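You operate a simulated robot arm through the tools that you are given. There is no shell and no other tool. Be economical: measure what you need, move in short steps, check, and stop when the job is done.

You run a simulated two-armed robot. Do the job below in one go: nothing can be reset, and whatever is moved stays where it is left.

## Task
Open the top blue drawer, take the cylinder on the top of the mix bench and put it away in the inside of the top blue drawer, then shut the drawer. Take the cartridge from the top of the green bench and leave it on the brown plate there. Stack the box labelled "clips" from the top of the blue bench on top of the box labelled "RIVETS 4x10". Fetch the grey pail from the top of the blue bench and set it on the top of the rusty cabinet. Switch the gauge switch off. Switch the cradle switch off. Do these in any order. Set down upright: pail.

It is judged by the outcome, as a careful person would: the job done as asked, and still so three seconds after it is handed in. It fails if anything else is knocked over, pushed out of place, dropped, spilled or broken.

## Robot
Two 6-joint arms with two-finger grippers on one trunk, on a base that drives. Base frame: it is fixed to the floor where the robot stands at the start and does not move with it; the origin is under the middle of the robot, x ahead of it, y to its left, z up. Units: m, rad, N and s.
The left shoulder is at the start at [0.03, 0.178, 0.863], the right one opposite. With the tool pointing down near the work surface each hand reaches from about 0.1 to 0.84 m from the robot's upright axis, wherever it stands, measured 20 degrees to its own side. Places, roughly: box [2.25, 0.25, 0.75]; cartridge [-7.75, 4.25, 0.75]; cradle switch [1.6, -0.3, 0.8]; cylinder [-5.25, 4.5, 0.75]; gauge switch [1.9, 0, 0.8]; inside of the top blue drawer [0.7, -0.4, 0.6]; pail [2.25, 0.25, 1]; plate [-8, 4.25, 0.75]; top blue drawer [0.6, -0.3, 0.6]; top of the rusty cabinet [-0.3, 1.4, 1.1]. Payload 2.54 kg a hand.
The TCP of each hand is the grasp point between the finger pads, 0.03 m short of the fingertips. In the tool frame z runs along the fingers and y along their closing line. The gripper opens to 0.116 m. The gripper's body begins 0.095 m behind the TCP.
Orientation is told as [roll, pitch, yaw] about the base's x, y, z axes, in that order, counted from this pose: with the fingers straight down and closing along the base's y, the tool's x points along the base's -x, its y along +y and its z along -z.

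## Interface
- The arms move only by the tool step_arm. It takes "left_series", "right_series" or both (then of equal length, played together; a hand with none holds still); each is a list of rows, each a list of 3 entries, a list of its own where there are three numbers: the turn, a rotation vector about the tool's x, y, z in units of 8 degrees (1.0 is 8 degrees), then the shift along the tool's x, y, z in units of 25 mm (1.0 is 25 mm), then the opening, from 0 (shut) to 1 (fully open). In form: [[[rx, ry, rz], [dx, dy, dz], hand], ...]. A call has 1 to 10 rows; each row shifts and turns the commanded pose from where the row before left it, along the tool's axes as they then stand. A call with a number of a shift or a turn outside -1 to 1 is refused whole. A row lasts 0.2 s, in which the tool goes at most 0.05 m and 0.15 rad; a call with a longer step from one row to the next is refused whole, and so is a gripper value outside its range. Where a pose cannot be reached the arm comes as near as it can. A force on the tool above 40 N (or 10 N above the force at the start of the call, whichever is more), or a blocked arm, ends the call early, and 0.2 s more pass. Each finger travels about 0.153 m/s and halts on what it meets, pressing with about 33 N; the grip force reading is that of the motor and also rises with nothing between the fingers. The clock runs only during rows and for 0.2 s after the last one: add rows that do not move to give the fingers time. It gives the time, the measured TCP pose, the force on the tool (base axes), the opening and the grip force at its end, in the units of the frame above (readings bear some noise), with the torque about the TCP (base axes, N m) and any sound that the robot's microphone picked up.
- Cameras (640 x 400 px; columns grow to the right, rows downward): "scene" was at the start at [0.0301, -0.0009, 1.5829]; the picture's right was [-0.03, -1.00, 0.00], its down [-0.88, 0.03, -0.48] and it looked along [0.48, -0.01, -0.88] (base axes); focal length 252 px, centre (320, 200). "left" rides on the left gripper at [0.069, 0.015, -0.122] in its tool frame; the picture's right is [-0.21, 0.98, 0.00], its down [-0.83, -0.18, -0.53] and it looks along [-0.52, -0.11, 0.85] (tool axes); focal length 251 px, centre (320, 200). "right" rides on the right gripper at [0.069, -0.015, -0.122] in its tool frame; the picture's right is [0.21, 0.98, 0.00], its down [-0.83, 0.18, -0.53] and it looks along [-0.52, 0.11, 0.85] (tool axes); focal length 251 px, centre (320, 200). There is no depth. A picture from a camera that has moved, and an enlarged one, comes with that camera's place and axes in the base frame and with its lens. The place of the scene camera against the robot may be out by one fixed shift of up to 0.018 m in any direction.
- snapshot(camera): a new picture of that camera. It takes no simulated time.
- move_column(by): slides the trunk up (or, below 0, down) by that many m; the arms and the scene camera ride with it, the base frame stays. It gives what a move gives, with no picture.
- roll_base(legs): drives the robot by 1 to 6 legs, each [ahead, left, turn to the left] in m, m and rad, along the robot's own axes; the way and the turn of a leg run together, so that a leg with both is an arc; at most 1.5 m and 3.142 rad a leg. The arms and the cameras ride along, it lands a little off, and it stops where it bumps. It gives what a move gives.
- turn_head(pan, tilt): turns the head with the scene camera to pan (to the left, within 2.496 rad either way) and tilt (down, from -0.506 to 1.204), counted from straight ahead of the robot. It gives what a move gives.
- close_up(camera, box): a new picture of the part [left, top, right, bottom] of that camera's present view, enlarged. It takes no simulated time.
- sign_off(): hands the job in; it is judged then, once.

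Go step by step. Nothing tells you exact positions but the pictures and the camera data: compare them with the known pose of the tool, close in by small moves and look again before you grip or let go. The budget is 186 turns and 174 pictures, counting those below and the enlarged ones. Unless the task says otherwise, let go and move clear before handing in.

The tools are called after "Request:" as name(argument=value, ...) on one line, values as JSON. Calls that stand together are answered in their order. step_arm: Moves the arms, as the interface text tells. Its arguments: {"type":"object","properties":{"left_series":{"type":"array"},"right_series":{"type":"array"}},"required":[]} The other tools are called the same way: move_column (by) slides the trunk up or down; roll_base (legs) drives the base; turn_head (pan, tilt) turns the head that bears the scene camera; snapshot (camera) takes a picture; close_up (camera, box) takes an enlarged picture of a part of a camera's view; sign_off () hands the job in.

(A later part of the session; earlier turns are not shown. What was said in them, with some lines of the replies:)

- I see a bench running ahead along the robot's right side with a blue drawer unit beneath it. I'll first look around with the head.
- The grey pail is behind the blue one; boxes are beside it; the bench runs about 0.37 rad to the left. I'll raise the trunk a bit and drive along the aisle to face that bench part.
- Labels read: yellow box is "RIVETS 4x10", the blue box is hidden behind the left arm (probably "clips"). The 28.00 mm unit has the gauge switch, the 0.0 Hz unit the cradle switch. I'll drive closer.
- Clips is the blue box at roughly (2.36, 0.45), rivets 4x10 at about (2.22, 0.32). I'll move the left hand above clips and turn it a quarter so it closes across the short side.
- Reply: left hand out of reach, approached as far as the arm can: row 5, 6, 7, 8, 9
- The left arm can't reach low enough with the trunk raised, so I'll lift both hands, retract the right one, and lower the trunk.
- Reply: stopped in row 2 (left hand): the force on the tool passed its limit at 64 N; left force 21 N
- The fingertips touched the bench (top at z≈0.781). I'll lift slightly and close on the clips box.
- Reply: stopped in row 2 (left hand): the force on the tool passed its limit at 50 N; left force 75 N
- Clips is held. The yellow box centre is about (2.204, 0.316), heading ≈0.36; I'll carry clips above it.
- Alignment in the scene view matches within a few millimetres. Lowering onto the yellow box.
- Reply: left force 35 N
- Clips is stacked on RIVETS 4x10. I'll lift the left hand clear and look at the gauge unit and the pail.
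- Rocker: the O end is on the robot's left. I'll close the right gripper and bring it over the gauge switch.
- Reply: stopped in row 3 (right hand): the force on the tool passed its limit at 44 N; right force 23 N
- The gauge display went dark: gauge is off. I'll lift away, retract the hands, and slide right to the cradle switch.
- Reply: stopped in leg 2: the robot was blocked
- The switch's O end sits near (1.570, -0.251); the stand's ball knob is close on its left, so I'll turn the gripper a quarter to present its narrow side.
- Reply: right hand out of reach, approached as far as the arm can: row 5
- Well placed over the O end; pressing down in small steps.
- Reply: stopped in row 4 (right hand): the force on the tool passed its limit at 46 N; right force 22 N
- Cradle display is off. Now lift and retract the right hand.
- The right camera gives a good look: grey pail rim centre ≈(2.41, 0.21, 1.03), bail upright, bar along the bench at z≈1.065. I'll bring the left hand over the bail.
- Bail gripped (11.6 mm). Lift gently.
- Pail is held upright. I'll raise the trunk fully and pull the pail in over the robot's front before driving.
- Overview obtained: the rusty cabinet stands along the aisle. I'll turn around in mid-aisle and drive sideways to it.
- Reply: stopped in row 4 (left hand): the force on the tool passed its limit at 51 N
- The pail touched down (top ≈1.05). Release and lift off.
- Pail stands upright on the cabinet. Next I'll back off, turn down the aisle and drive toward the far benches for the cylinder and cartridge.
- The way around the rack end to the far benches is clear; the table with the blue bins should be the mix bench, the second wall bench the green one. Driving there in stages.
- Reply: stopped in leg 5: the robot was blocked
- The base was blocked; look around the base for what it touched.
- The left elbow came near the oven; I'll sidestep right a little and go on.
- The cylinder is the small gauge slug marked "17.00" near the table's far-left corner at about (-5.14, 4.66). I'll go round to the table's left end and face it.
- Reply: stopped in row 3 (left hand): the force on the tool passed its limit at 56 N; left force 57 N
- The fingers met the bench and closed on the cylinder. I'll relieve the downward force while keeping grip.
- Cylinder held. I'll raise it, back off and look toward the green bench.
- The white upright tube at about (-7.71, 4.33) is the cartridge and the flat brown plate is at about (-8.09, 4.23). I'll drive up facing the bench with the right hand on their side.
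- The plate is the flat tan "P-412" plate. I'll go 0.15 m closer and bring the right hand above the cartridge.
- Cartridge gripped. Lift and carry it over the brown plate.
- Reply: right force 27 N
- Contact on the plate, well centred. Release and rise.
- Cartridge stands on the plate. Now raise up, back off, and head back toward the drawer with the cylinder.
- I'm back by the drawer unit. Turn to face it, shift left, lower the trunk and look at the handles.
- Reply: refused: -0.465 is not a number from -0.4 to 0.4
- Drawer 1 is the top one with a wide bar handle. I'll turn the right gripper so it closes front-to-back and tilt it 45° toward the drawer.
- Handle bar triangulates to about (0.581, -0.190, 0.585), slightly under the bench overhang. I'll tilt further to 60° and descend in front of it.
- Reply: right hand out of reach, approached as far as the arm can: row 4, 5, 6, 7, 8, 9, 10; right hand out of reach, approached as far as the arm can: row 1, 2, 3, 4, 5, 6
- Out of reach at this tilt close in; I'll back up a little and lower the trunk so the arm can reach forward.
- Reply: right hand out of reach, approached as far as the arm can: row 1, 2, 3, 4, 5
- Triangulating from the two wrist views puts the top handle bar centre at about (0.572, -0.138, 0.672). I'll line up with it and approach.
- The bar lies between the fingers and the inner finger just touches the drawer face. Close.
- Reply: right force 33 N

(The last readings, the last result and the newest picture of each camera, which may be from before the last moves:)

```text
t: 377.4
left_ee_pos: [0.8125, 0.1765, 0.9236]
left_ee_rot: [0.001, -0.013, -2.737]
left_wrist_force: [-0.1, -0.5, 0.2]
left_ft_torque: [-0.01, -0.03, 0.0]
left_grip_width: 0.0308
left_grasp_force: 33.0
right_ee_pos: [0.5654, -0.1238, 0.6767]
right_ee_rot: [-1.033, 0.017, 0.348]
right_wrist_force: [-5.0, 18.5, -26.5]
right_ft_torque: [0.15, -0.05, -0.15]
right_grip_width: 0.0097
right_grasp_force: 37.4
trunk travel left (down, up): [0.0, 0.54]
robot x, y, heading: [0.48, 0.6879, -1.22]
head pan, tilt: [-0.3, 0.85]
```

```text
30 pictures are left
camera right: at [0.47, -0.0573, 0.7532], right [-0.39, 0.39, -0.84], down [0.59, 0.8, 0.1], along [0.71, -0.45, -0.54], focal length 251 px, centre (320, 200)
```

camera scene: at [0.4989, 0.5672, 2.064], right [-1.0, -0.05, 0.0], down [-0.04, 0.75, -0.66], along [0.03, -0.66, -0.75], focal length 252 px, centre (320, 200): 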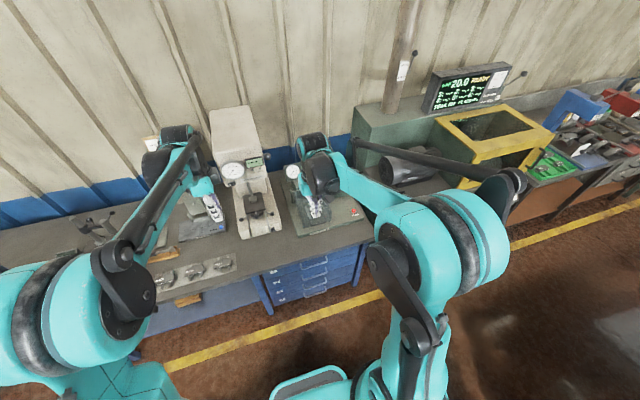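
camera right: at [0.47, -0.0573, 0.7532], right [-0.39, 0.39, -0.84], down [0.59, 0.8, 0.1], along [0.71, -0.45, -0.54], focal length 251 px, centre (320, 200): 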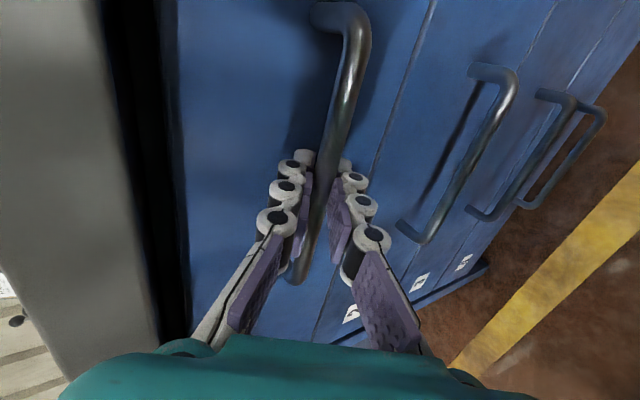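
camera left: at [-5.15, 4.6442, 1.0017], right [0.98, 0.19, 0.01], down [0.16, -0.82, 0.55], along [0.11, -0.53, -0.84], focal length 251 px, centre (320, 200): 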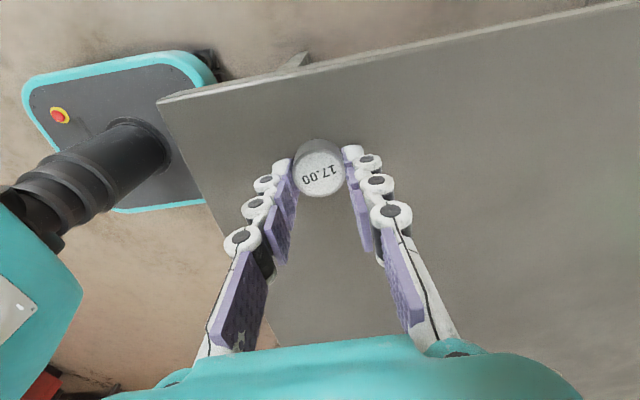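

Request:
roll_base(legs=[[-0.1, 0, 0]])

Request:
snapshot(camera="right")

```text
t: 378.7
left_ee_pos: [0.7757, 0.2753, 0.9263]
left_ee_rot: [0.004, -0.015, -2.734]
left_wrist_force: [-0.1, -0.5, -1.5]
left_ft_torque: [-0.03, 0.0, 0.02]
left_grip_width: 0.0305
left_grasp_force: 32.9
right_ee_pos: [0.5279, -0.0276, 0.6763]
right_ee_rot: [-1.03, 0.019, 0.348]
right_wrist_force: [-1.7, 0.5, -4.7]
right_ft_torque: [0.04, -0.04, -0.11]
right_grip_width: 0.0095
right_grasp_force: 36.9
trunk travel left (down, up): [0.0, 0.54]
robot x, y, heading: [0.4504, 0.7872, -1.218]
head pan, tilt: [-0.3, 0.85]
stopped in leg 1: the force on the tool passed its limit at 43 N (the readings are from after the stop); the commanded pose is now the measured one
```

```text
29 pictures are left
camera right: at [0.4325, 0.0403, 0.7533], right [-0.39, 0.39, -0.83], down [0.59, 0.8, 0.1], along [0.71, -0.45, -0.54], focal length 251 px, centre (320, 200)
```

right: 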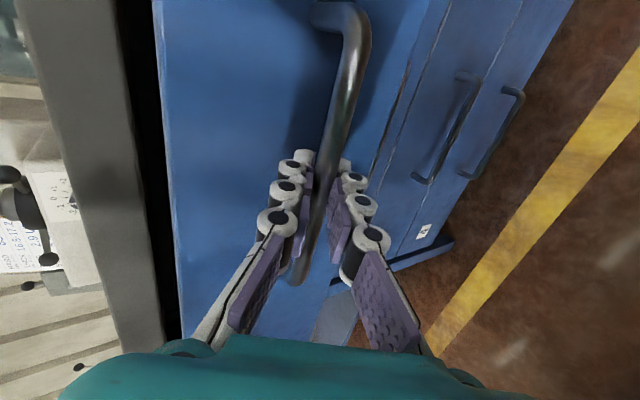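

Request:
roll_base(legs=[[-0.1, 0, 0]])

Request:
roll_base(legs=[[-0.07, 0, 0]])

Request:
turn_head(pan=-0.2, tilt=0.85)

Request:
snapshot(camera="scene")

```text
t: 379.8
left_ee_pos: [0.7406, 0.3646, 0.9256]
left_ee_rot: [0.002, -0.015, -2.736]
left_wrist_force: [0.4, 0.1, -0.4]
left_ft_torque: [-0.01, 0.02, 0.01]
left_grip_width: 0.0308
left_grasp_force: 32.4
right_ee_pos: [0.493, 0.0644, 0.6766]
right_ee_rot: [-1.033, 0.019, 0.346]
right_wrist_force: [-15.7, -3.4, -9.0]
right_ft_torque: [0.07, 0.07, -0.13]
right_grip_width: 0.0093
right_grasp_force: 36.5
trunk travel left (down, up): [0.0, 0.54]
robot x, y, heading: [0.4127, 0.8809, -1.222]
head pan, tilt: [-0.3, 0.85]
```

```text
t: 380.8
left_ee_pos: [0.7174, 0.4325, 0.9244]
left_ee_rot: [0.001, -0.014, -2.738]
left_wrist_force: [-0.3, -0.1, -0.6]
left_ft_torque: [-0.02, -0.02, 0.0]
left_grip_width: 0.0308
left_grasp_force: 33.0
right_ee_pos: [0.4672, 0.1294, 0.6759]
right_ee_rot: [-1.031, 0.022, 0.346]
right_wrist_force: [-15.7, -4.1, -6.0]
right_ft_torque: [0.04, 0.01, 0.01]
right_grip_width: 0.0091
right_grasp_force: 36.6
trunk travel left (down, up): [0.0, 0.54]
robot x, y, heading: [0.3878, 0.9443, -1.223]
head pan, tilt: [-0.3, 0.85]
```

```text
t: 381.5
left_ee_pos: [0.717, 0.4322, 0.9248]
left_ee_rot: [0.002, -0.014, -2.737]
left_wrist_force: [0.6, -0.2, -1.0]
left_ft_torque: [0.0, -0.01, -0.02]
left_grip_width: 0.0306
left_grasp_force: 32.4
right_ee_pos: [0.4672, 0.1297, 0.6769]
right_ee_rot: [-1.031, 0.022, 0.344]
right_wrist_force: [-2.9, -2.2, -3.0]
right_ft_torque: [0.1, -0.18, 0.15]
right_grip_width: 0.0092
right_grasp_force: 36.6
trunk travel left (down, up): [0.0, 0.54]
robot x, y, heading: [0.3896, 0.946, -1.22]
head pan, tilt: [-0.201, 0.85]
```

```text
28 pictures are left
camera scene: at [0.385, 0.8968, 1.524], right [-0.99, -0.15, 0.0], down [-0.11, 0.74, -0.66], along [0.1, -0.65, -0.75], focal length 252 px, centre (320, 200)
```

scene: 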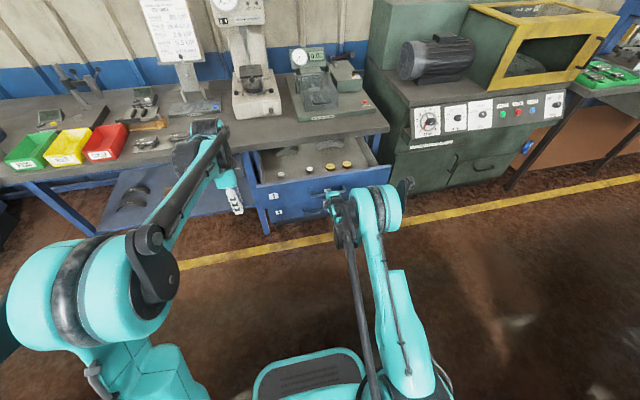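

The drawer is open about 0.27 m with some items inside. Take a closer look.

Request:
close_up(camera="scene", box=[230, 120, 410, 230])

```text
3.56 times, centred on (320, 175) of scene
camera zoom: at [0.385, 0.8968, 1.524], right [-0.99, -0.15, 0.0], down [-0.11, 0.74, -0.66], along [0.1, -0.65, -0.75], focal length 897 px, centre (320, 289)
```

zoom: 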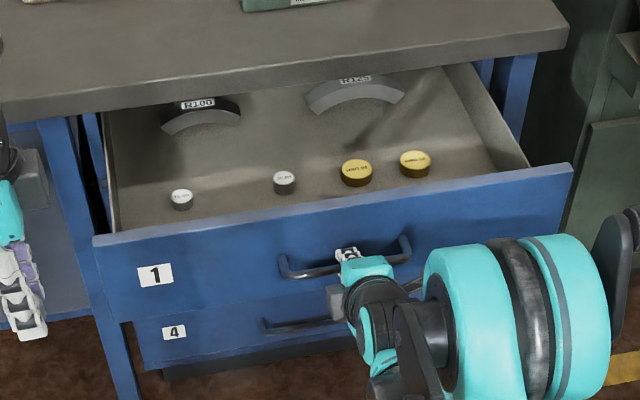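

Request:
step_arm(right_series=[[[0, 0, 0], [0, 0, 0], 0.2], [[0, 0, 0], [0, 0, 0], 0.4], [[0, 0, 0], [0, 0, 0], 0.5], [[0, 0, 0], [0, 0, -0.6], 0.5], [[0, 0, 0], [0, 0, -1], 0.5], [[0, 0, 0], [0, 0, -1], 0.5], [[0, 0, 0], [0, 0, -1], 0.5], [[0, 0, 0], [0, 0, -1], 0.5], [[0, 0, 0], [0, 0, 0], 0.5]])

Request:
step_arm(right_series=[[[-1, 0, 0], [0, -0.8, -0.4], 0.3], [[-1, 0, 0], [0, -0.8, -0.5], 0], [[-1, 0, 0], [0, -0.7, -0.6], 0], [[-1, 0, 0], [0, -0.4, -0.8], 0], [[-1, 0, 0], [0, 0, -0.9], 0], [[-1, 0, 0], [0, 0, -0.9], 0], [[-1, 0, 0], [0, 0.5, -0.9], 0], [[0, 0, 0], [0, 0.8, -0.9], 0], [[0, 0, 0], [0, 1, -0.9], 0], [[0, 0, 0], [0, 1, -0.9], 0]])

Request:
snapshot(camera="scene")

```text
t: 383.5
left_ee_pos: [0.7178, 0.4326, 0.9252]
left_ee_rot: [0.001, -0.016, -2.737]
left_wrist_force: [0.0, 0.1, -1.3]
left_ft_torque: [-0.03, 0.02, -0.01]
left_grip_width: 0.0306
left_grasp_force: 32.7
right_ee_pos: [0.4355, 0.2226, 0.7366]
right_ee_rot: [-1.03, 0.022, 0.343]
right_wrist_force: [-0.4, 0.2, 0.4]
right_ft_torque: [-0.05, 0.02, 0.01]
right_grip_width: 0.058
right_grasp_force: 0.0
trunk travel left (down, up): [0.0, 0.54]
robot x, y, heading: [0.3856, 0.9469, -1.222]
head pan, tilt: [-0.201, 0.85]
```

```text
t: 385.7
left_ee_pos: [0.7184, 0.4339, 0.9273]
left_ee_rot: [0.002, -0.015, -2.737]
left_wrist_force: [-0.6, 0.2, -0.7]
left_ft_torque: [-0.02, 0.0, 0.01]
left_grip_width: 0.0307
left_grasp_force: 33.1
right_ee_pos: [0.407, 0.324, 0.9512]
right_ee_rot: [-0.052, 0.022, 0.345]
right_wrist_force: [-0.5, -0.7, 0.4]
right_ft_torque: [-0.02, 0.02, 0.01]
right_grip_width: 0.0
right_grasp_force: 28.3
trunk travel left (down, up): [0.0, 0.54]
robot x, y, heading: [0.3888, 0.9449, -1.223]
head pan, tilt: [-0.201, 0.85]
```

```text
26 pictures are left
camera scene: at [0.3851, 0.8984, 1.5241], right [-0.99, -0.15, 0.0], down [-0.11, 0.74, -0.66], along [0.1, -0.65, -0.75], focal length 252 px, centre (320, 200)
```

scene: 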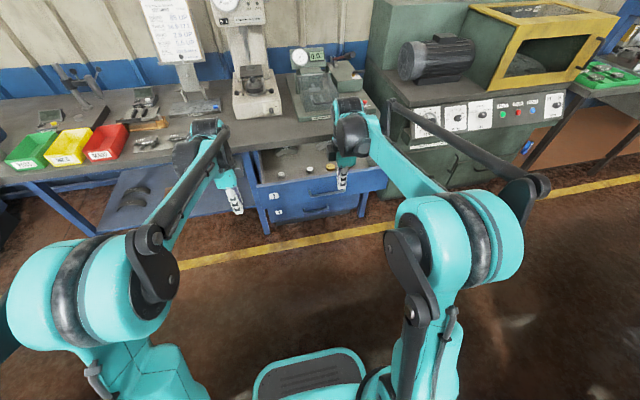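

Request:
roll_base(legs=[[0.33, 0, 0]])

Request:
snapshot(camera="left")

```text
t: 387.9
left_ee_pos: [0.8324, 0.1227, 0.9245]
left_ee_rot: [0.001, -0.016, -2.733]
left_wrist_force: [-0.8, 0.4, -2.4]
left_ft_torque: [0.05, 0.0, 0.02]
left_grip_width: 0.0307
left_grasp_force: 32.4
right_ee_pos: [0.522, 0.0126, 0.9501]
right_ee_rot: [-0.052, 0.023, 0.348]
right_wrist_force: [0.4, -1.3, -0.6]
right_ft_torque: [0.03, 0.02, -0.02]
right_grip_width: 0.0
right_grasp_force: 28.4
trunk travel left (down, up): [0.0, 0.54]
robot x, y, heading: [0.5006, 0.6352, -1.223]
head pan, tilt: [-0.201, 0.85]
```

```text
25 pictures are left
camera left: at [0.9037, 0.1389, 1.0461], right [0.19, -0.98, 0.0], down [-0.82, -0.16, 0.55], along [-0.54, -0.11, -0.84], focal length 251 px, centre (320, 200)
```

left: 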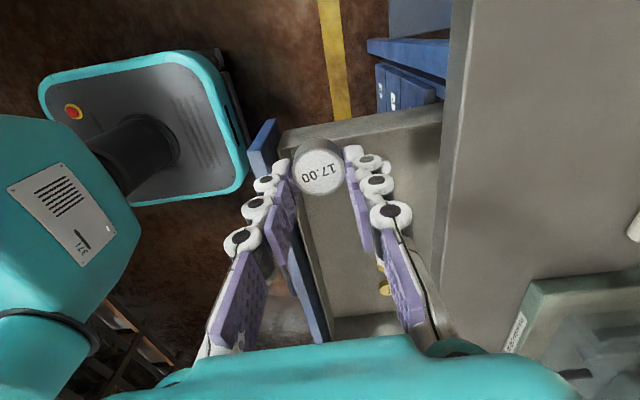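

Request:
step_arm(right_series=[[[0, 0, 0], [1, 0.5, 0], 0], [[0, 0, 0], [1, 0.5, 0], 0], [[0, 0, 0], [1, 0.5, 0], 0], [[0, 0, 0], [1, 0.5, 0], 0], [[0, 0, 0], [1, 0.5, 0], 0], [[0, 0, 0], [1, 0.5, 0], 0], [[0, 0, 0], [1, 0.5, 0], 0], [[0, 0, 0], [0, 0, 0], 0]])

Request:
step_arm(left_series=[[[0, 0, 0], [-1, 0.1, 0], 0.1], [[0, 0, 0], [-1, 0.1, 0], 0.1], [[0, 0, 0], [-1, 0.1, 0], 0.1], [[0, 0, 0], [-1, 0.1, 0], 0.1], [[0, 0, 0], [-1, 0.1, 0], 0.1], [[0, 0, 0], [-1, 0.1, 0], 0.1], [[0, 0, 0], [-1, 0.1, 0], 0.1], [[0, 0, 0], [-1, 0.05, 0], 0.1], [[0, 0, 0], [0, 0, 0], 0.1]])

Request:
snapshot(camera="left")

Request:
snapshot(camera="right")

```text
t: 389.7
left_ee_pos: [0.832, 0.1246, 0.9246]
left_ee_rot: [0.002, -0.016, -2.733]
left_wrist_force: [-0.2, 0.5, -1.2]
left_ft_torque: [-0.07, -0.04, 0.03]
left_grip_width: 0.0306
left_grasp_force: 33.1
right_ee_pos: [0.3289, 0.035, 0.949]
right_ee_rot: [-0.052, 0.023, 0.349]
right_wrist_force: [0.5, -0.4, 0.3]
right_ft_torque: [0.01, 0.02, -0.02]
right_grip_width: 0.0
right_grasp_force: 28.8
trunk travel left (down, up): [0.0, 0.54]
robot x, y, heading: [0.5008, 0.6364, -1.218]
head pan, tilt: [-0.201, 0.85]
```

```text
t: 391.7
left_ee_pos: [0.6577, 0.0283, 0.9275]
left_ee_rot: [0.002, -0.016, -2.734]
left_wrist_force: [-0.6, 0.2, -0.4]
left_ft_torque: [0.01, 0.04, -0.01]
left_grip_width: 0.0305
left_grasp_force: 33.2
right_ee_pos: [0.3284, 0.0357, 0.9501]
right_ee_rot: [-0.052, 0.022, 0.351]
right_wrist_force: [-0.4, -0.5, 0.7]
right_ft_torque: [0.02, -0.02, -0.02]
right_grip_width: 0.0
right_grasp_force: 29.1
trunk travel left (down, up): [0.0, 0.54]
robot x, y, heading: [0.5008, 0.6386, -1.222]
head pan, tilt: [-0.201, 0.85]
```

```text
24 pictures are left
camera left: at [0.7277, 0.0431, 1.0492], right [0.19, -0.98, 0.0], down [-0.82, -0.16, 0.55], along [-0.54, -0.11, -0.84], focal length 251 px, centre (320, 200)
```

left: 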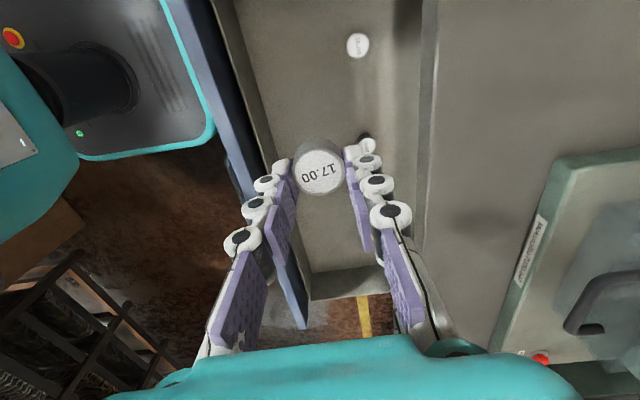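

```text
23 pictures are left
camera right: at [0.2697, 0.0044, 1.0743], right [-0.54, 0.84, -0.05], down [0.72, 0.48, 0.51], along [0.45, 0.24, -0.86], focal length 251 px, centre (320, 200)
```

right: 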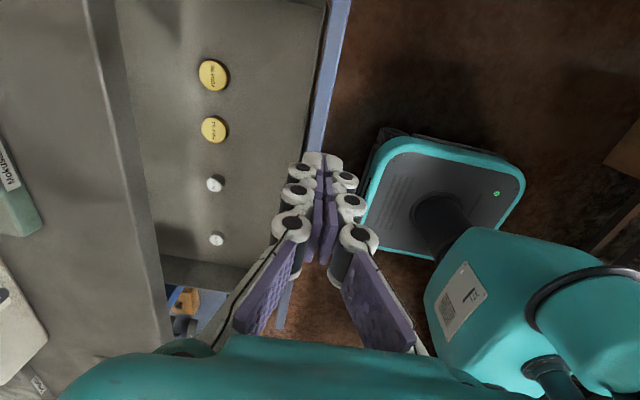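

Two resting cylinders sit to the side; the spot under the hand is clear. Drawer floor ≈0.60. Lowering the cylinder in.

Request:
step_arm(left_series=[[[0, 0, 0], [0, -0.2, 1], 0.1], [[0, 0, 0], [0, 0, 1], 0.1], [[0, 0, 0], [0, 0, 1], 0.1], [[0, 0, 0], [0, 0, 1], 0.1], [[0, 0, 0], [0, 0, 1], 0.1], [[0, 0, 0], [0, 0, 1], 0.1], [[0, 0, 0], [0, 0, 1], 0.1], [[0, 0, 0], [0, 0, 1], 0.1], [[0, 0, 0], [0, 0, 1], 0.1], [[0, 0, 0], [0, 0, 0], 0.1]])

Request:
snapshot(camera="left")

```text
t: 393.9
left_ee_pos: [0.6527, 0.031, 0.7018]
left_ee_rot: [0.0, -0.016, -2.734]
left_wrist_force: [0.3, 0.3, -1.3]
left_ft_torque: [-0.01, 0.01, 0.01]
left_grip_width: 0.0306
left_grasp_force: 33.5
right_ee_pos: [0.3278, 0.0353, 0.9492]
right_ee_rot: [-0.053, 0.02, 0.348]
right_wrist_force: [1.2, -0.2, -0.5]
right_ft_torque: [0.01, -0.01, -0.02]
right_grip_width: 0.0001
right_grasp_force: 28.7
trunk travel left (down, up): [0.0, 0.54]
robot x, y, heading: [0.504, 0.6378, -1.22]
head pan, tilt: [-0.201, 0.85]
```

```text
22 pictures are left
camera left: at [0.7219, 0.046, 0.8235], right [0.19, -0.98, 0.0], down [-0.82, -0.16, 0.55], along [-0.54, -0.11, -0.84], focal length 251 px, centre (320, 200)
```

left: 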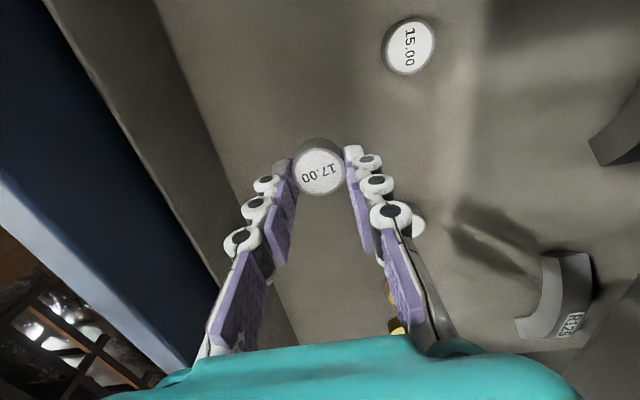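

Request:
step_arm(left_series=[[[0, 0, 0], [0, 0, 0.5], 0.1], [[0, 0, 0], [0, 0, 0.4], 0.1], [[0, 0, 0], [0, 0, 0.25], 0.1], [[0, 0, 0], [0, 0, 0.2], 0.1], [[0, 0, 0], [0, 0, 0.2], 0.1], [[0, 0, 0], [0, 0, 0.2], 0.1], [[0, 0, 0], [0, 0, 0.15], 0.1], [[0, 0, 0], [0, 0, 0], 0.1]])

Request:
snapshot(camera="left")

```text
t: 395.7
left_ee_pos: [0.6502, 0.0303, 0.656]
left_ee_rot: [0.003, -0.015, -2.733]
left_wrist_force: [-0.1, -0.7, -1.4]
left_ft_torque: [0.02, -0.01, 0.0]
left_grip_width: 0.0306
left_grasp_force: 33.2
right_ee_pos: [0.328, 0.0353, 0.9494]
right_ee_rot: [-0.052, 0.021, 0.347]
right_wrist_force: [-0.2, -0.6, -0.5]
right_ft_torque: [0.0, 0.0, -0.01]
right_grip_width: 0.0
right_grasp_force: 28.2
trunk travel left (down, up): [0.0, 0.54]
robot x, y, heading: [0.5007, 0.6384, -1.221]
head pan, tilt: [-0.201, 0.85]
```

```text
21 pictures are left
camera left: at [0.7216, 0.046, 0.7775], right [0.19, -0.98, 0.0], down [-0.82, -0.16, 0.55], along [-0.54, -0.11, -0.84], focal length 251 px, centre (320, 200)
```

left: 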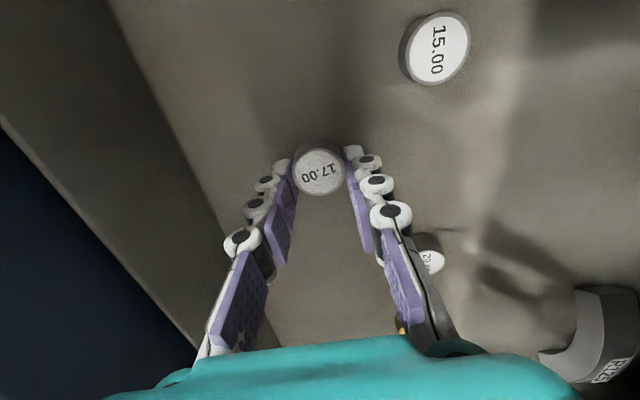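

Request:
step_arm(left_series=[[[0, 0, 0], [0, 0, 0.2], 0.1], [[0, 0, 0], [0, 0, 0.2], 0.1], [[0, 0, 0], [0, 0, 0.2], 0.1], [[0, 0, 0], [0, 0, 0.2], 0.1], [[0, 0, 0], [0, 0, 0], 0.1]])

```text
t: 396.5
left_ee_pos: [0.6505, 0.0304, 0.6451]
left_ee_rot: [0.003, -0.016, -2.734]
left_wrist_force: [0.2, -0.9, 29.9]
left_ft_torque: [0.27, -0.17, -0.06]
left_grip_width: 0.0307
left_grasp_force: 32.6
right_ee_pos: [0.3277, 0.036, 0.9506]
right_ee_rot: [-0.053, 0.022, 0.349]
right_wrist_force: [0.0, 0.5, 0.0]
right_ft_torque: [0.0, 0.01, 0.02]
right_grip_width: 0.0
right_grasp_force: 28.7
trunk travel left (down, up): [0.0, 0.54]
robot x, y, heading: [0.5042, 0.6349, -1.214]
head pan, tilt: [-0.201, 0.85]
stopped in row 4 (left hand): the force on the tool passed its limit at 49 N (the readings are from after the stop); the commanded pose is now the measured one
```

On the drawer floor. Relieve, open and rise.

Request:
step_arm(left_series=[[[0, 0, 0], [0, 0, -0.12], 0.15], [[0, 0, 0], [0, 0, -0.05], 0.32], [[0, 0, 0], [0, 0, -0.1], 0.4], [[0, 0, 0], [0, 0, -0.3], 0.45], [[0, 0, 0], [0, 0, -0.7], 0.45], [[0, 0, 0], [0, 0, -1], 0.45], [[0, 0, 0], [0, 0, -1], 0.45], [[0, 0, 0], [0, 0, -1], 0.45], [[0, 0, 0], [0, 0, -1], 0.45], [[0, 0, 0], [0, 0, 0], 0.45]])

Request:
snapshot(camera="left")

```text
t: 398.7
left_ee_pos: [0.6511, 0.0305, 0.7721]
left_ee_rot: [0.001, -0.016, -2.732]
left_wrist_force: [0.7, 0.0, -0.2]
left_ft_torque: [0.01, 0.02, 0.01]
left_grip_width: 0.0521
left_grasp_force: 0.1
right_ee_pos: [0.3287, 0.0352, 0.9502]
right_ee_rot: [-0.052, 0.022, 0.348]
right_wrist_force: [0.1, 0.2, -0.4]
right_ft_torque: [0.02, -0.04, 0.02]
right_grip_width: 0.0001
right_grasp_force: 28.8
trunk travel left (down, up): [0.0, 0.54]
robot x, y, heading: [0.4983, 0.6399, -1.213]
head pan, tilt: [-0.201, 0.85]
```

```text
20 pictures are left
camera left: at [0.7234, 0.0455, 0.8944], right [0.19, -0.98, 0.0], down [-0.82, -0.16, 0.55], along [-0.54, -0.11, -0.84], focal length 251 px, centre (320, 200)
```

left: 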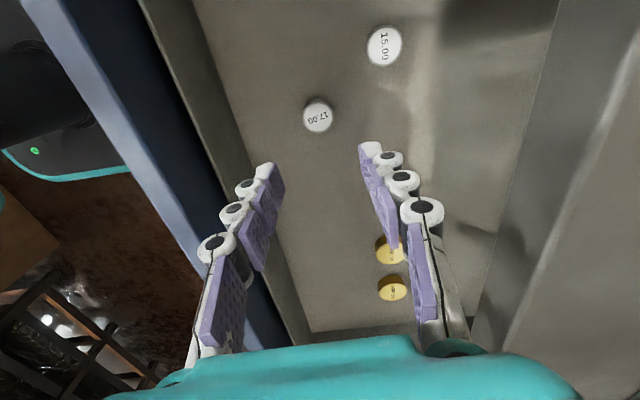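

The cylinder "17.00" stands in the drawer. Lift the left hand out and back the base off to get the right hand ready to push the drawer shut.

Request:
step_arm(left_series=[[[0, 0, 0], [0, 0, -1], 0.45], [[0, 0, 0], [0, 0, -1], 0.45], [[0, 0, 0], [0, 0, -1], 0.45], [[0, 0, 0], [0, 0, -1], 0.45], [[0, 0, 0], [0, 0, -1], 0.45], [[0, 0, 0], [0.5, 0, -1], 0.45], [[0, 0, 0], [1, 0, -1], 0.45], [[0, 0, 0], [1, 0, -1], 0.45], [[0, 0, 0], [1, -0.5, -1], 0.45], [[0, 0, 0], [1, -0.5, -1], 0.45]])

Request:
roll_base(legs=[[-0.33, 0, 0]])

Request:
step_arm(right_series=[[[0.9, 0, 0], [-1, 0, 1], 0], [[1, 0, 0], [-1, 0.3, 1], 0], [[1, 0, 0], [-1, 0.5, 1], 0], [[1, 0, 0], [-1, 0.5, 0.8], 0], [[1, 0, 0], [-1, 0.5, 0.6], 0], [[1, 0, 0], [-1, 0.5, 0.5], 0], [[1, 0, 0], [0, 0.5, 0.5], 0], [[0, 0, 0], [0, 0, 0], 0]])

Request:
snapshot(camera="right")

Request:
snapshot(camera="scene")

```text
t: 400.9
left_ee_pos: [0.75, 0.0999, 1.0235]
left_ee_rot: [0.001, -0.015, -2.734]
left_wrist_force: [-1.3, 0.7, 0.3]
left_ft_torque: [-0.01, -0.01, 0.01]
left_grip_width: 0.0522
left_grasp_force: 0.1
right_ee_pos: [0.3285, 0.0353, 0.9503]
right_ee_rot: [-0.053, 0.023, 0.346]
right_wrist_force: [0.2, -0.2, -0.3]
right_ft_torque: [-0.03, -0.03, 0.03]
right_grip_width: 0.0001
right_grasp_force: 28.5
trunk travel left (down, up): [0.0, 0.54]
robot x, y, heading: [0.5068, 0.6355, -1.217]
head pan, tilt: [-0.201, 0.85]
```

```text
t: 403.1
left_ee_pos: [0.6344, 0.4065, 1.024]
left_ee_rot: [0.002, -0.015, -2.739]
left_wrist_force: [0.9, 0.5, -0.3]
left_ft_torque: [-0.03, 0.01, 0.0]
left_grip_width: 0.0521
left_grasp_force: 0.1
right_ee_pos: [0.2104, 0.345, 0.9508]
right_ee_rot: [-0.054, 0.023, 0.342]
right_wrist_force: [0.3, -0.2, 0.5]
right_ft_torque: [-0.02, -0.02, -0.01]
right_grip_width: 0.0001
right_grasp_force: 28.4
trunk travel left (down, up): [0.0, 0.54]
robot x, y, heading: [0.3906, 0.946, -1.225]
head pan, tilt: [-0.201, 0.85]
```

```text
t: 404.9
left_ee_pos: [0.6341, 0.4061, 1.0223]
left_ee_rot: [0.002, -0.017, -2.738]
left_wrist_force: [-0.4, -1.0, 1.0]
left_ft_torque: [-0.01, -0.01, 0.0]
left_grip_width: 0.0521
left_grasp_force: 0.1
right_ee_pos: [0.3508, 0.387, 0.8428]
right_ee_rot: [-1.017, 0.023, 0.341]
right_wrist_force: [-1.0, 0.5, 0.1]
right_ft_torque: [-0.01, 0.01, -0.03]
right_grip_width: 0.0
right_grasp_force: 28.4
right hand out of reach, approached as far as the arm can: row 6, 7
trunk travel left (down, up): [0.0, 0.54]
robot x, y, heading: [0.3884, 0.9471, -1.222]
head pan, tilt: [-0.201, 0.85]
```

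```text
19 pictures are left
camera right: at [0.2562, 0.4539, 0.9222], right [-0.39, 0.41, -0.83], down [0.6, 0.8, 0.11], along [0.7, -0.45, -0.55], focal length 251 px, centre (320, 200)
```

right: 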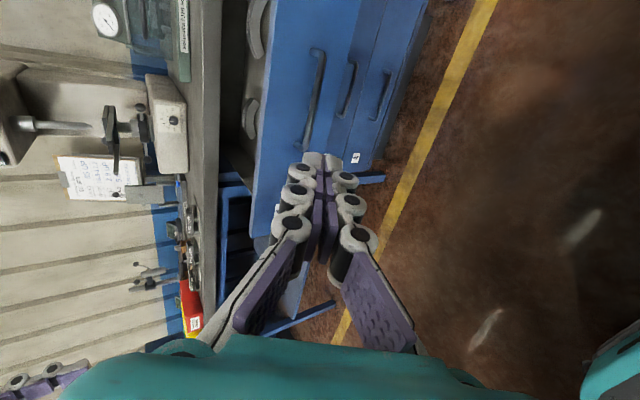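

```text
18 pictures are left
camera scene: at [0.3858, 0.8971, 1.524], right [-0.99, -0.14, 0.0], down [-0.11, 0.74, -0.66], along [0.1, -0.65, -0.75], focal length 252 px, centre (320, 200)
```

scene: 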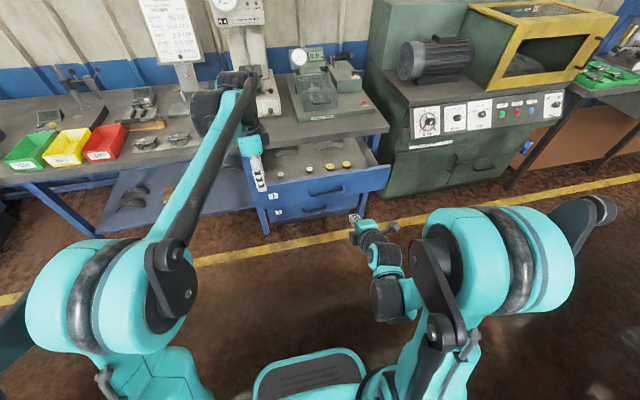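

Request:
step_arm(right_series=[[[0, 0, 0], [0.45, 0, 1], 0], [[0, 0, 0], [0.45, 0, 1], 0], [[0, 0, 0], [0.45, 0, 1], 0], [[0, 0, 0], [0.45, 0, 1], 0], [[0, 0, 0], [0.45, 0, 1], 0], [[0, 0, 0], [0.45, 0, 1], 0], [[0, 0, 0], [0.45, 0, 1], 0], [[0, 0, 0], [0.45, 0, 1], 0], [[0, 0, 0], [0.3, 0, 1], 0], [[0, 0, 0], [0, 0, 1], 0]])

Request:
snapshot(camera="right")

```text
t: 407.1
left_ee_pos: [0.6349, 0.4069, 1.0226]
left_ee_rot: [0.001, -0.016, -2.739]
left_wrist_force: [-0.6, 0.5, 0.0]
left_ft_torque: [0.03, -0.02, 0.01]
left_grip_width: 0.0524
left_grasp_force: 0.0
right_ee_pos: [0.3268, 0.1503, 0.7203]
right_ee_rot: [-1.015, 0.022, 0.342]
right_wrist_force: [0.9, -0.2, 0.8]
right_ft_torque: [0.02, -0.02, -0.03]
right_grip_width: 0.0
right_grasp_force: 28.8
right hand out of reach, approached as far as the arm can: row 1, 3
trunk travel left (down, up): [0.0, 0.54]
robot x, y, heading: [0.3902, 0.9471, -1.227]
head pan, tilt: [-0.201, 0.85]
```

```text
17 pictures are left
camera right: at [0.2328, 0.2168, 0.7992], right [-0.39, 0.41, -0.82], down [0.6, 0.8, 0.11], along [0.7, -0.45, -0.55], focal length 251 px, centre (320, 200)
```

right: 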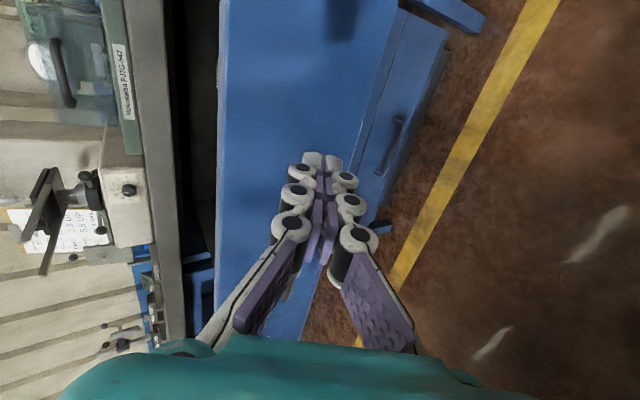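

Request:
step_arm(right_series=[[[0, 0, 0], [0, 0, 0.8], 0], [[0, 0, 0], [0, 0, 0.8], 0], [[0, 0, 0], [0, 0, 0.7], 0], [[0, 0, 0], [0, 0, 0], 0]])

Request:
snapshot(camera="right")

```text
t: 408.1
left_ee_pos: [0.6333, 0.4069, 1.0232]
left_ee_rot: [0.003, -0.015, -2.738]
left_wrist_force: [0.1, -0.3, -0.7]
left_ft_torque: [0.01, 0.0, 0.02]
left_grip_width: 0.0522
left_grasp_force: 0.1
right_ee_pos: [0.3427, 0.1039, 0.689]
right_ee_rot: [-1.016, 0.023, 0.342]
right_wrist_force: [-0.3, 0.2, 0.2]
right_ft_torque: [0.0, 0.0, -0.01]
right_grip_width: 0.0
right_grasp_force: 28.8
trunk travel left (down, up): [0.0, 0.54]
robot x, y, heading: [0.3872, 0.9421, -1.231]
head pan, tilt: [-0.201, 0.85]
```

```text
16 pictures are left
camera right: at [0.2486, 0.1713, 0.7676], right [-0.39, 0.41, -0.83], down [0.6, 0.8, 0.11], along [0.7, -0.45, -0.55], focal length 251 px, centre (320, 200)
```

right: 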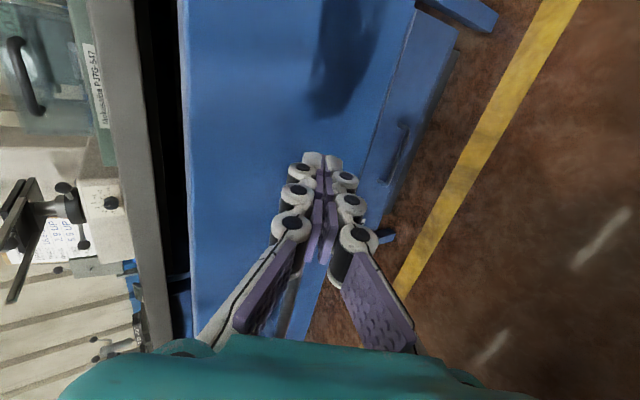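

Request:
roll_base(legs=[[0.15, 0, 0]])

Request:
roll_base(legs=[[0.1, 0, 0]])

Request:
snapshot(camera="scene")

```text
t: 409.1
left_ee_pos: [0.6464, 0.3715, 1.0233]
left_ee_rot: [0.002, -0.014, -2.739]
left_wrist_force: [-0.1, 0.2, -0.1]
left_ft_torque: [-0.02, 0.0, -0.01]
left_grip_width: 0.0523
left_grasp_force: 0.1
right_ee_pos: [0.3544, 0.0713, 0.6883]
right_ee_rot: [-1.012, 0.021, 0.342]
right_wrist_force: [0.3, -0.2, 0.5]
right_ft_torque: [-0.01, 0.03, 0.01]
right_grip_width: 0.0
right_grasp_force: 28.2
trunk travel left (down, up): [0.0, 0.54]
robot x, y, heading: [0.4007, 0.9089, -1.223]
head pan, tilt: [-0.201, 0.85]
stopped in leg 1: the force on the tool passed its limit at 76 N (the readings are from after the stop); the commanded pose is now the measured one
```

```text
t: 410.2
left_ee_pos: [0.6808, 0.2779, 1.0222]
left_ee_rot: [0.0, -0.015, -2.739]
left_wrist_force: [-0.1, -1.8, 0.2]
left_ft_torque: [0.04, 0.04, -0.01]
left_grip_width: 0.052
left_grasp_force: 0.0
right_ee_pos: [0.3897, -0.0217, 0.6863]
right_ee_rot: [-1.013, 0.022, 0.343]
right_wrist_force: [-0.6, -0.4, 0.0]
right_ft_torque: [0.0, 0.02, -0.02]
right_grip_width: 0.0
right_grasp_force: 28.6
trunk travel left (down, up): [0.0, 0.54]
robot x, y, heading: [0.4355, 0.8157, -1.225]
head pan, tilt: [-0.201, 0.85]
```

```text
15 pictures are left
camera scene: at [0.4324, 0.7675, 1.5239], right [-0.99, -0.15, 0.0], down [-0.11, 0.74, -0.66], along [0.1, -0.65, -0.75], focal length 252 px, centre (320, 200)
```

scene: 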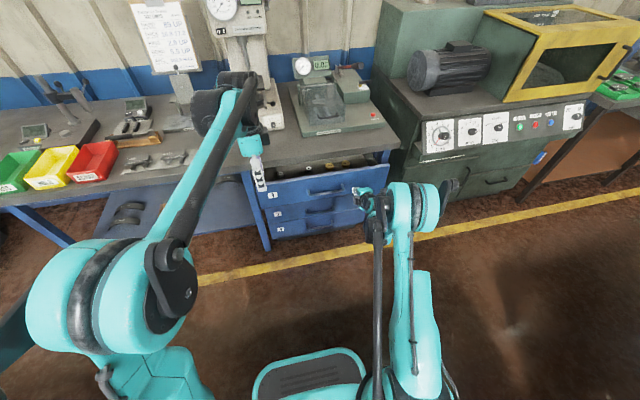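

Request:
close_up(camera="scene", box=[240, 130, 400, 230])

```text
4.00 times, centred on (320, 180) of scene
camera zoom: at [0.4324, 0.7675, 1.5239], right [-0.99, -0.15, 0.0], down [-0.11, 0.74, -0.66], along [0.1, -0.65, -0.75], focal length 1009 px, centre (320, 280)
```

zoom: 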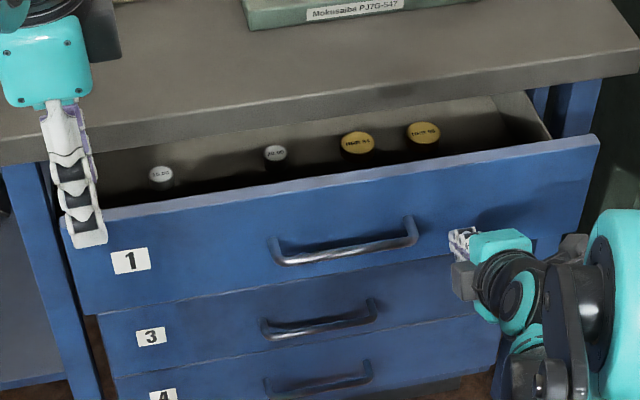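

Request:
roll_base(legs=[[0.07, 0, 0]])

Request:
roll_base(legs=[[0.06, 0, 0]])

Request:
close_up(camera="scene", box=[240, 130, 400, 230])

```text
t: 411.2
left_ee_pos: [0.7042, 0.212, 1.022]
left_ee_rot: [0.001, -0.015, -2.74]
left_wrist_force: [0.1, -0.8, -0.5]
left_ft_torque: [0.06, 0.02, 0.0]
left_grip_width: 0.052
left_grasp_force: 0.1
right_ee_pos: [0.4119, -0.0878, 0.6877]
right_ee_rot: [-1.011, 0.022, 0.343]
right_wrist_force: [-0.2, -0.2, -0.4]
right_ft_torque: [-0.02, -0.01, 0.04]
right_grip_width: 0.0003
right_grasp_force: 28.6
trunk travel left (down, up): [0.0, 0.54]
robot x, y, heading: [0.459, 0.7538, -1.225]
head pan, tilt: [-0.201, 0.85]
```

```text
t: 412.2
left_ee_pos: [0.7237, 0.1573, 1.0237]
left_ee_rot: [0.0, -0.016, -2.739]
left_wrist_force: [0.1, -1.0, 0.2]
left_ft_torque: [0.06, 0.06, 0.0]
left_grip_width: 0.0519
left_grasp_force: 0.0
right_ee_pos: [0.4319, -0.1423, 0.6867]
right_ee_rot: [-1.011, 0.02, 0.344]
right_wrist_force: [0.1, -0.5, -0.8]
right_ft_torque: [0.02, 0.02, -0.01]
right_grip_width: 0.0
right_grasp_force: 29.0
trunk travel left (down, up): [0.0, 0.54]
robot x, y, heading: [0.4811, 0.6962, -1.225]
head pan, tilt: [-0.201, 0.85]
```

```text
4.00 times, centred on (320, 180) of scene
camera zoom: at [0.4757, 0.6477, 1.5239], right [-0.99, -0.15, 0.0], down [-0.11, 0.74, -0.66], along [0.1, -0.65, -0.75], focal length 1009 px, centre (320, 280)
```

zoom: 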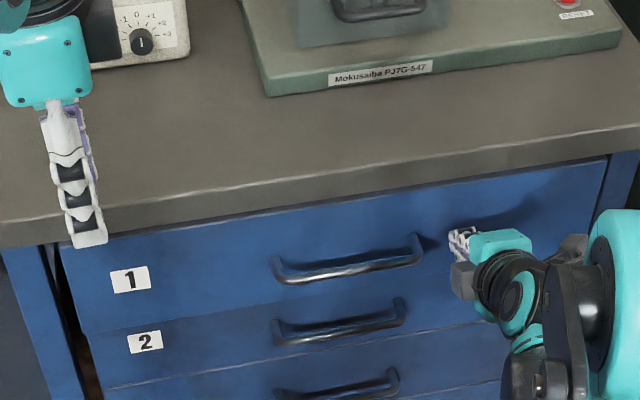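

Request:
roll_base(legs=[[0.05, 0, 0]])

Request:
close_up(camera="scene", box=[240, 130, 400, 230])

```text
t: 413.2
left_ee_pos: [0.7387, 0.1157, 1.0221]
left_ee_rot: [0.003, -0.017, -2.74]
left_wrist_force: [0.2, 1.4, -0.3]
left_ft_torque: [0.01, 0.04, -0.02]
left_grip_width: 0.0521
left_grasp_force: 0.0
right_ee_pos: [0.4472, -0.1816, 0.6881]
right_ee_rot: [-1.01, 0.021, 0.344]
right_wrist_force: [-0.9, 0.8, 0.2]
right_ft_torque: [0.01, -0.02, -0.01]
right_grip_width: 0.0
right_grasp_force: 27.8
trunk travel left (down, up): [0.0, 0.54]
robot x, y, heading: [0.4923, 0.6558, -1.226]
head pan, tilt: [-0.201, 0.85]
stopped in leg 1: the force on the tool passed its limit at 108 N (the readings are from after the stop); the commanded pose is now the measured one
```

```text
4.00 times, centred on (320, 180) of scene
camera zoom: at [0.4903, 0.607, 1.524], right [-0.99, -0.15, 0.0], down [-0.11, 0.74, -0.66], along [0.1, -0.65, -0.75], focal length 1009 px, centre (320, 280)
```

zoom: 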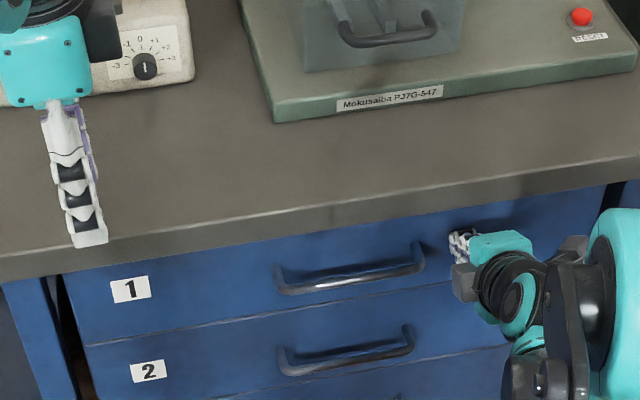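

Request:
step_arm(right_series=[[[0, 0, 0], [0, -0.1, 0.17], 0], [[0, 0, 0], [0, -0.1, 0.17], 0], [[0, 0, 0], [0, -0.1, 0.17], 0], [[0, 0, 0], [0, 0, 0], 0]])

Request:
snapshot(camera="right")

```text
t: 413.6
left_ee_pos: [0.7372, 0.1175, 1.0231]
left_ee_rot: [0.004, -0.018, -2.739]
left_wrist_force: [-0.3, 0.8, 0.5]
left_ft_torque: [0.01, 0.01, 0.01]
left_grip_width: 0.0523
left_grasp_force: 0.1
right_ee_pos: [0.4481, -0.1829, 0.6882]
right_ee_rot: [-1.004, 0.02, 0.345]
right_wrist_force: [-4.4, 14.1, 6.3]
right_ft_torque: [-0.05, -0.1, 0.2]
right_grip_width: 0.0
right_grasp_force: 28.6
trunk travel left (down, up): [0.0, 0.54]
robot x, y, heading: [0.4929, 0.6552, -1.223]
head pan, tilt: [-0.201, 0.85]
stopped in row 2 (right hand): the force on the tool passed its limit at 46 N (the readings are from after the stop); the commanded pose is now the measured one
```

```text
11 pictures are left
camera right: at [0.3528, -0.1154, 0.7678], right [-0.39, 0.41, -0.82], down [0.59, 0.8, 0.12], along [0.7, -0.44, -0.56], focal length 251 px, centre (320, 200)
```

right: 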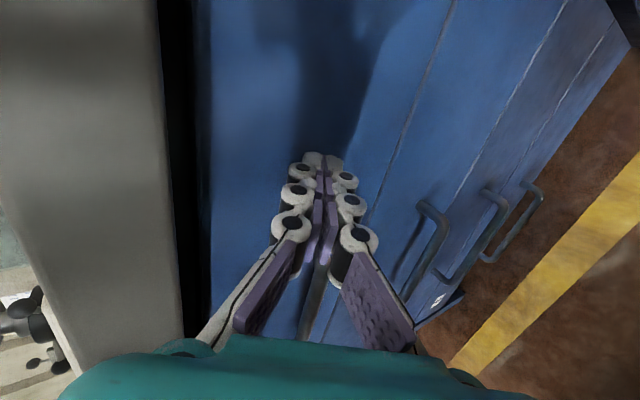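

The drawer is flush. Back off and check everything once more.

Request:
roll_base(legs=[[-0.3, 0, 0]])

Request:
close_up(camera="scene", box=[160, 60, 420, 240])

Request:
turn_head(pan=0.75, tilt=0.5)

Request:
snapshot(camera="scene")

Request:
turn_head(pan=-2.45, tilt=0.5)

Request:
snapshot(camera="scene")

```text
t: 415.7
left_ee_pos: [0.6356, 0.3988, 1.0236]
left_ee_rot: [0.004, -0.017, -2.745]
left_wrist_force: [0.7, 0.5, 0.2]
left_ft_torque: [-0.04, -0.02, 0.0]
left_grip_width: 0.0525
left_grasp_force: 0.1
right_ee_pos: [0.344, 0.0981, 0.687]
right_ee_rot: [-1.005, 0.019, 0.341]
right_wrist_force: [-0.5, -0.3, -0.6]
right_ft_torque: [-0.01, 0.0, 0.03]
right_grip_width: 0.0002
right_grasp_force: 28.3
trunk travel left (down, up): [0.0, 0.54]
robot x, y, heading: [0.3941, 0.9407, -1.231]
head pan, tilt: [-0.201, 0.85]
```

```text
2.22 times, centred on (290, 150) of scene
camera zoom: at [0.3887, 0.8904, 1.5241], right [-0.99, -0.14, 0.0], down [-0.11, 0.74, -0.66], along [0.09, -0.65, -0.75], focal length 561 px, centre (387, 311)
```

zoom: 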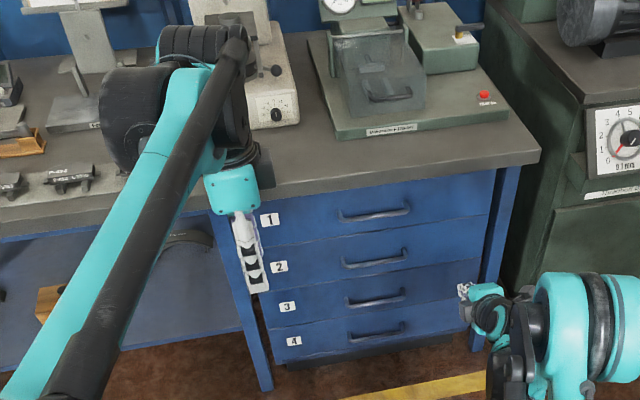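

```text
t: 416.9
left_ee_pos: [0.6356, 0.3961, 1.0242]
left_ee_rot: [0.005, -0.016, -2.744]
left_wrist_force: [0.9, 0.0, 0.3]
left_ft_torque: [0.0, 0.02, 0.0]
left_grip_width: 0.0523
left_grasp_force: 0.1
right_ee_pos: [0.3439, 0.098, 0.6864]
right_ee_rot: [-1.006, 0.022, 0.341]
right_wrist_force: [0.1, 0.5, -0.4]
right_ft_torque: [0.0, -0.01, 0.01]
right_grip_width: 0.0
right_grasp_force: 28.7
trunk travel left (down, up): [0.0, 0.54]
robot x, y, heading: [0.3893, 0.9389, -1.232]
head pan, tilt: [0.75, 0.499]
```

```text
9 pictures are left
camera scene: at [0.4587, 0.925, 1.554], right [-0.46, -0.89, 0.0], down [-0.43, 0.22, -0.88], along [0.78, -0.4, -0.48], focal length 252 px, centre (320, 200)
```

scene: 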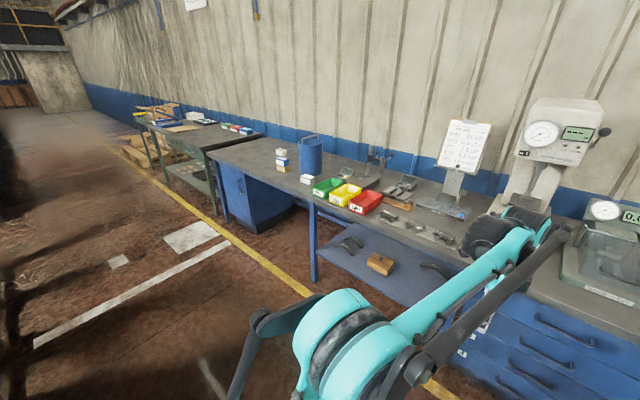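

```text
t: 419.6
left_ee_pos: [0.6352, 0.3969, 1.022]
left_ee_rot: [0.004, -0.015, -2.743]
left_wrist_force: [-0.3, 0.1, 0.1]
left_ft_torque: [-0.01, 0.01, -0.02]
left_grip_width: 0.0521
left_grasp_force: 0.1
right_ee_pos: [0.3439, 0.0986, 0.6875]
right_ee_rot: [-1.006, 0.02, 0.342]
right_wrist_force: [-0.2, 0.3, -0.3]
right_ft_torque: [-0.04, 0.01, 0.0]
right_grip_width: 0.0
right_grasp_force: 28.5
trunk travel left (down, up): [0.0, 0.54]
robot x, y, heading: [0.393, 0.9376, -1.229]
head pan, tilt: [-2.45, 0.499]
```

```text
8 pictures are left
camera scene: at [0.2997, 1.0134, 1.554], right [0.51, 0.86, 0.0], down [0.41, -0.24, -0.88], along [-0.75, 0.45, -0.48], focal length 252 px, centre (320, 200)
```

scene: 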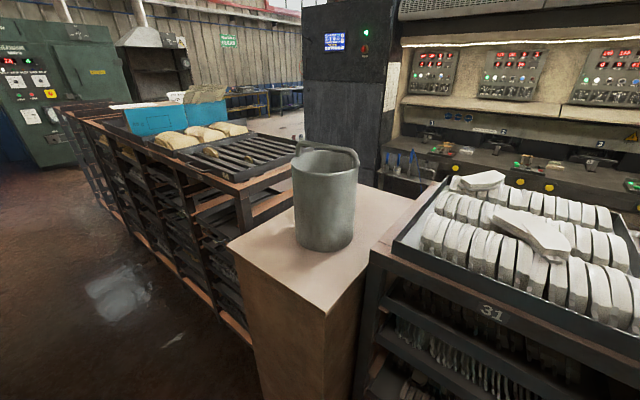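

Everything checks out: drawer 1 is flush, the pail stands upright on the rusty cabinet, and the stack is still in place on the blue bench. Both hands are clear, so I'm handing in.

Request:
sign_off()

```text
The job is handed in.
```

I finished all six tasks and handed the job in, with both hands empty and clear.

- **Drawer and cylinder:** the cylinder marked 17.00 stands in the top blue drawer, which is shut and flush with the ones below.
- **Cartridge:** it stands upright on the brown plate (marked P-412) on the green bench.
- **Boxes:** the clips box sits on the RIVETS 4x10 box.
- **Pail:** the grey pail stands upright on the rusty cabinet.
- **Switches:** the gauge and cradle displays both went dark when I pressed their switches to off.

The base was blocked twice, once against the blue bench and once near the green oven, where I think the left elbow brushed the door. I saw nothing knocked over or moved in the pictures.
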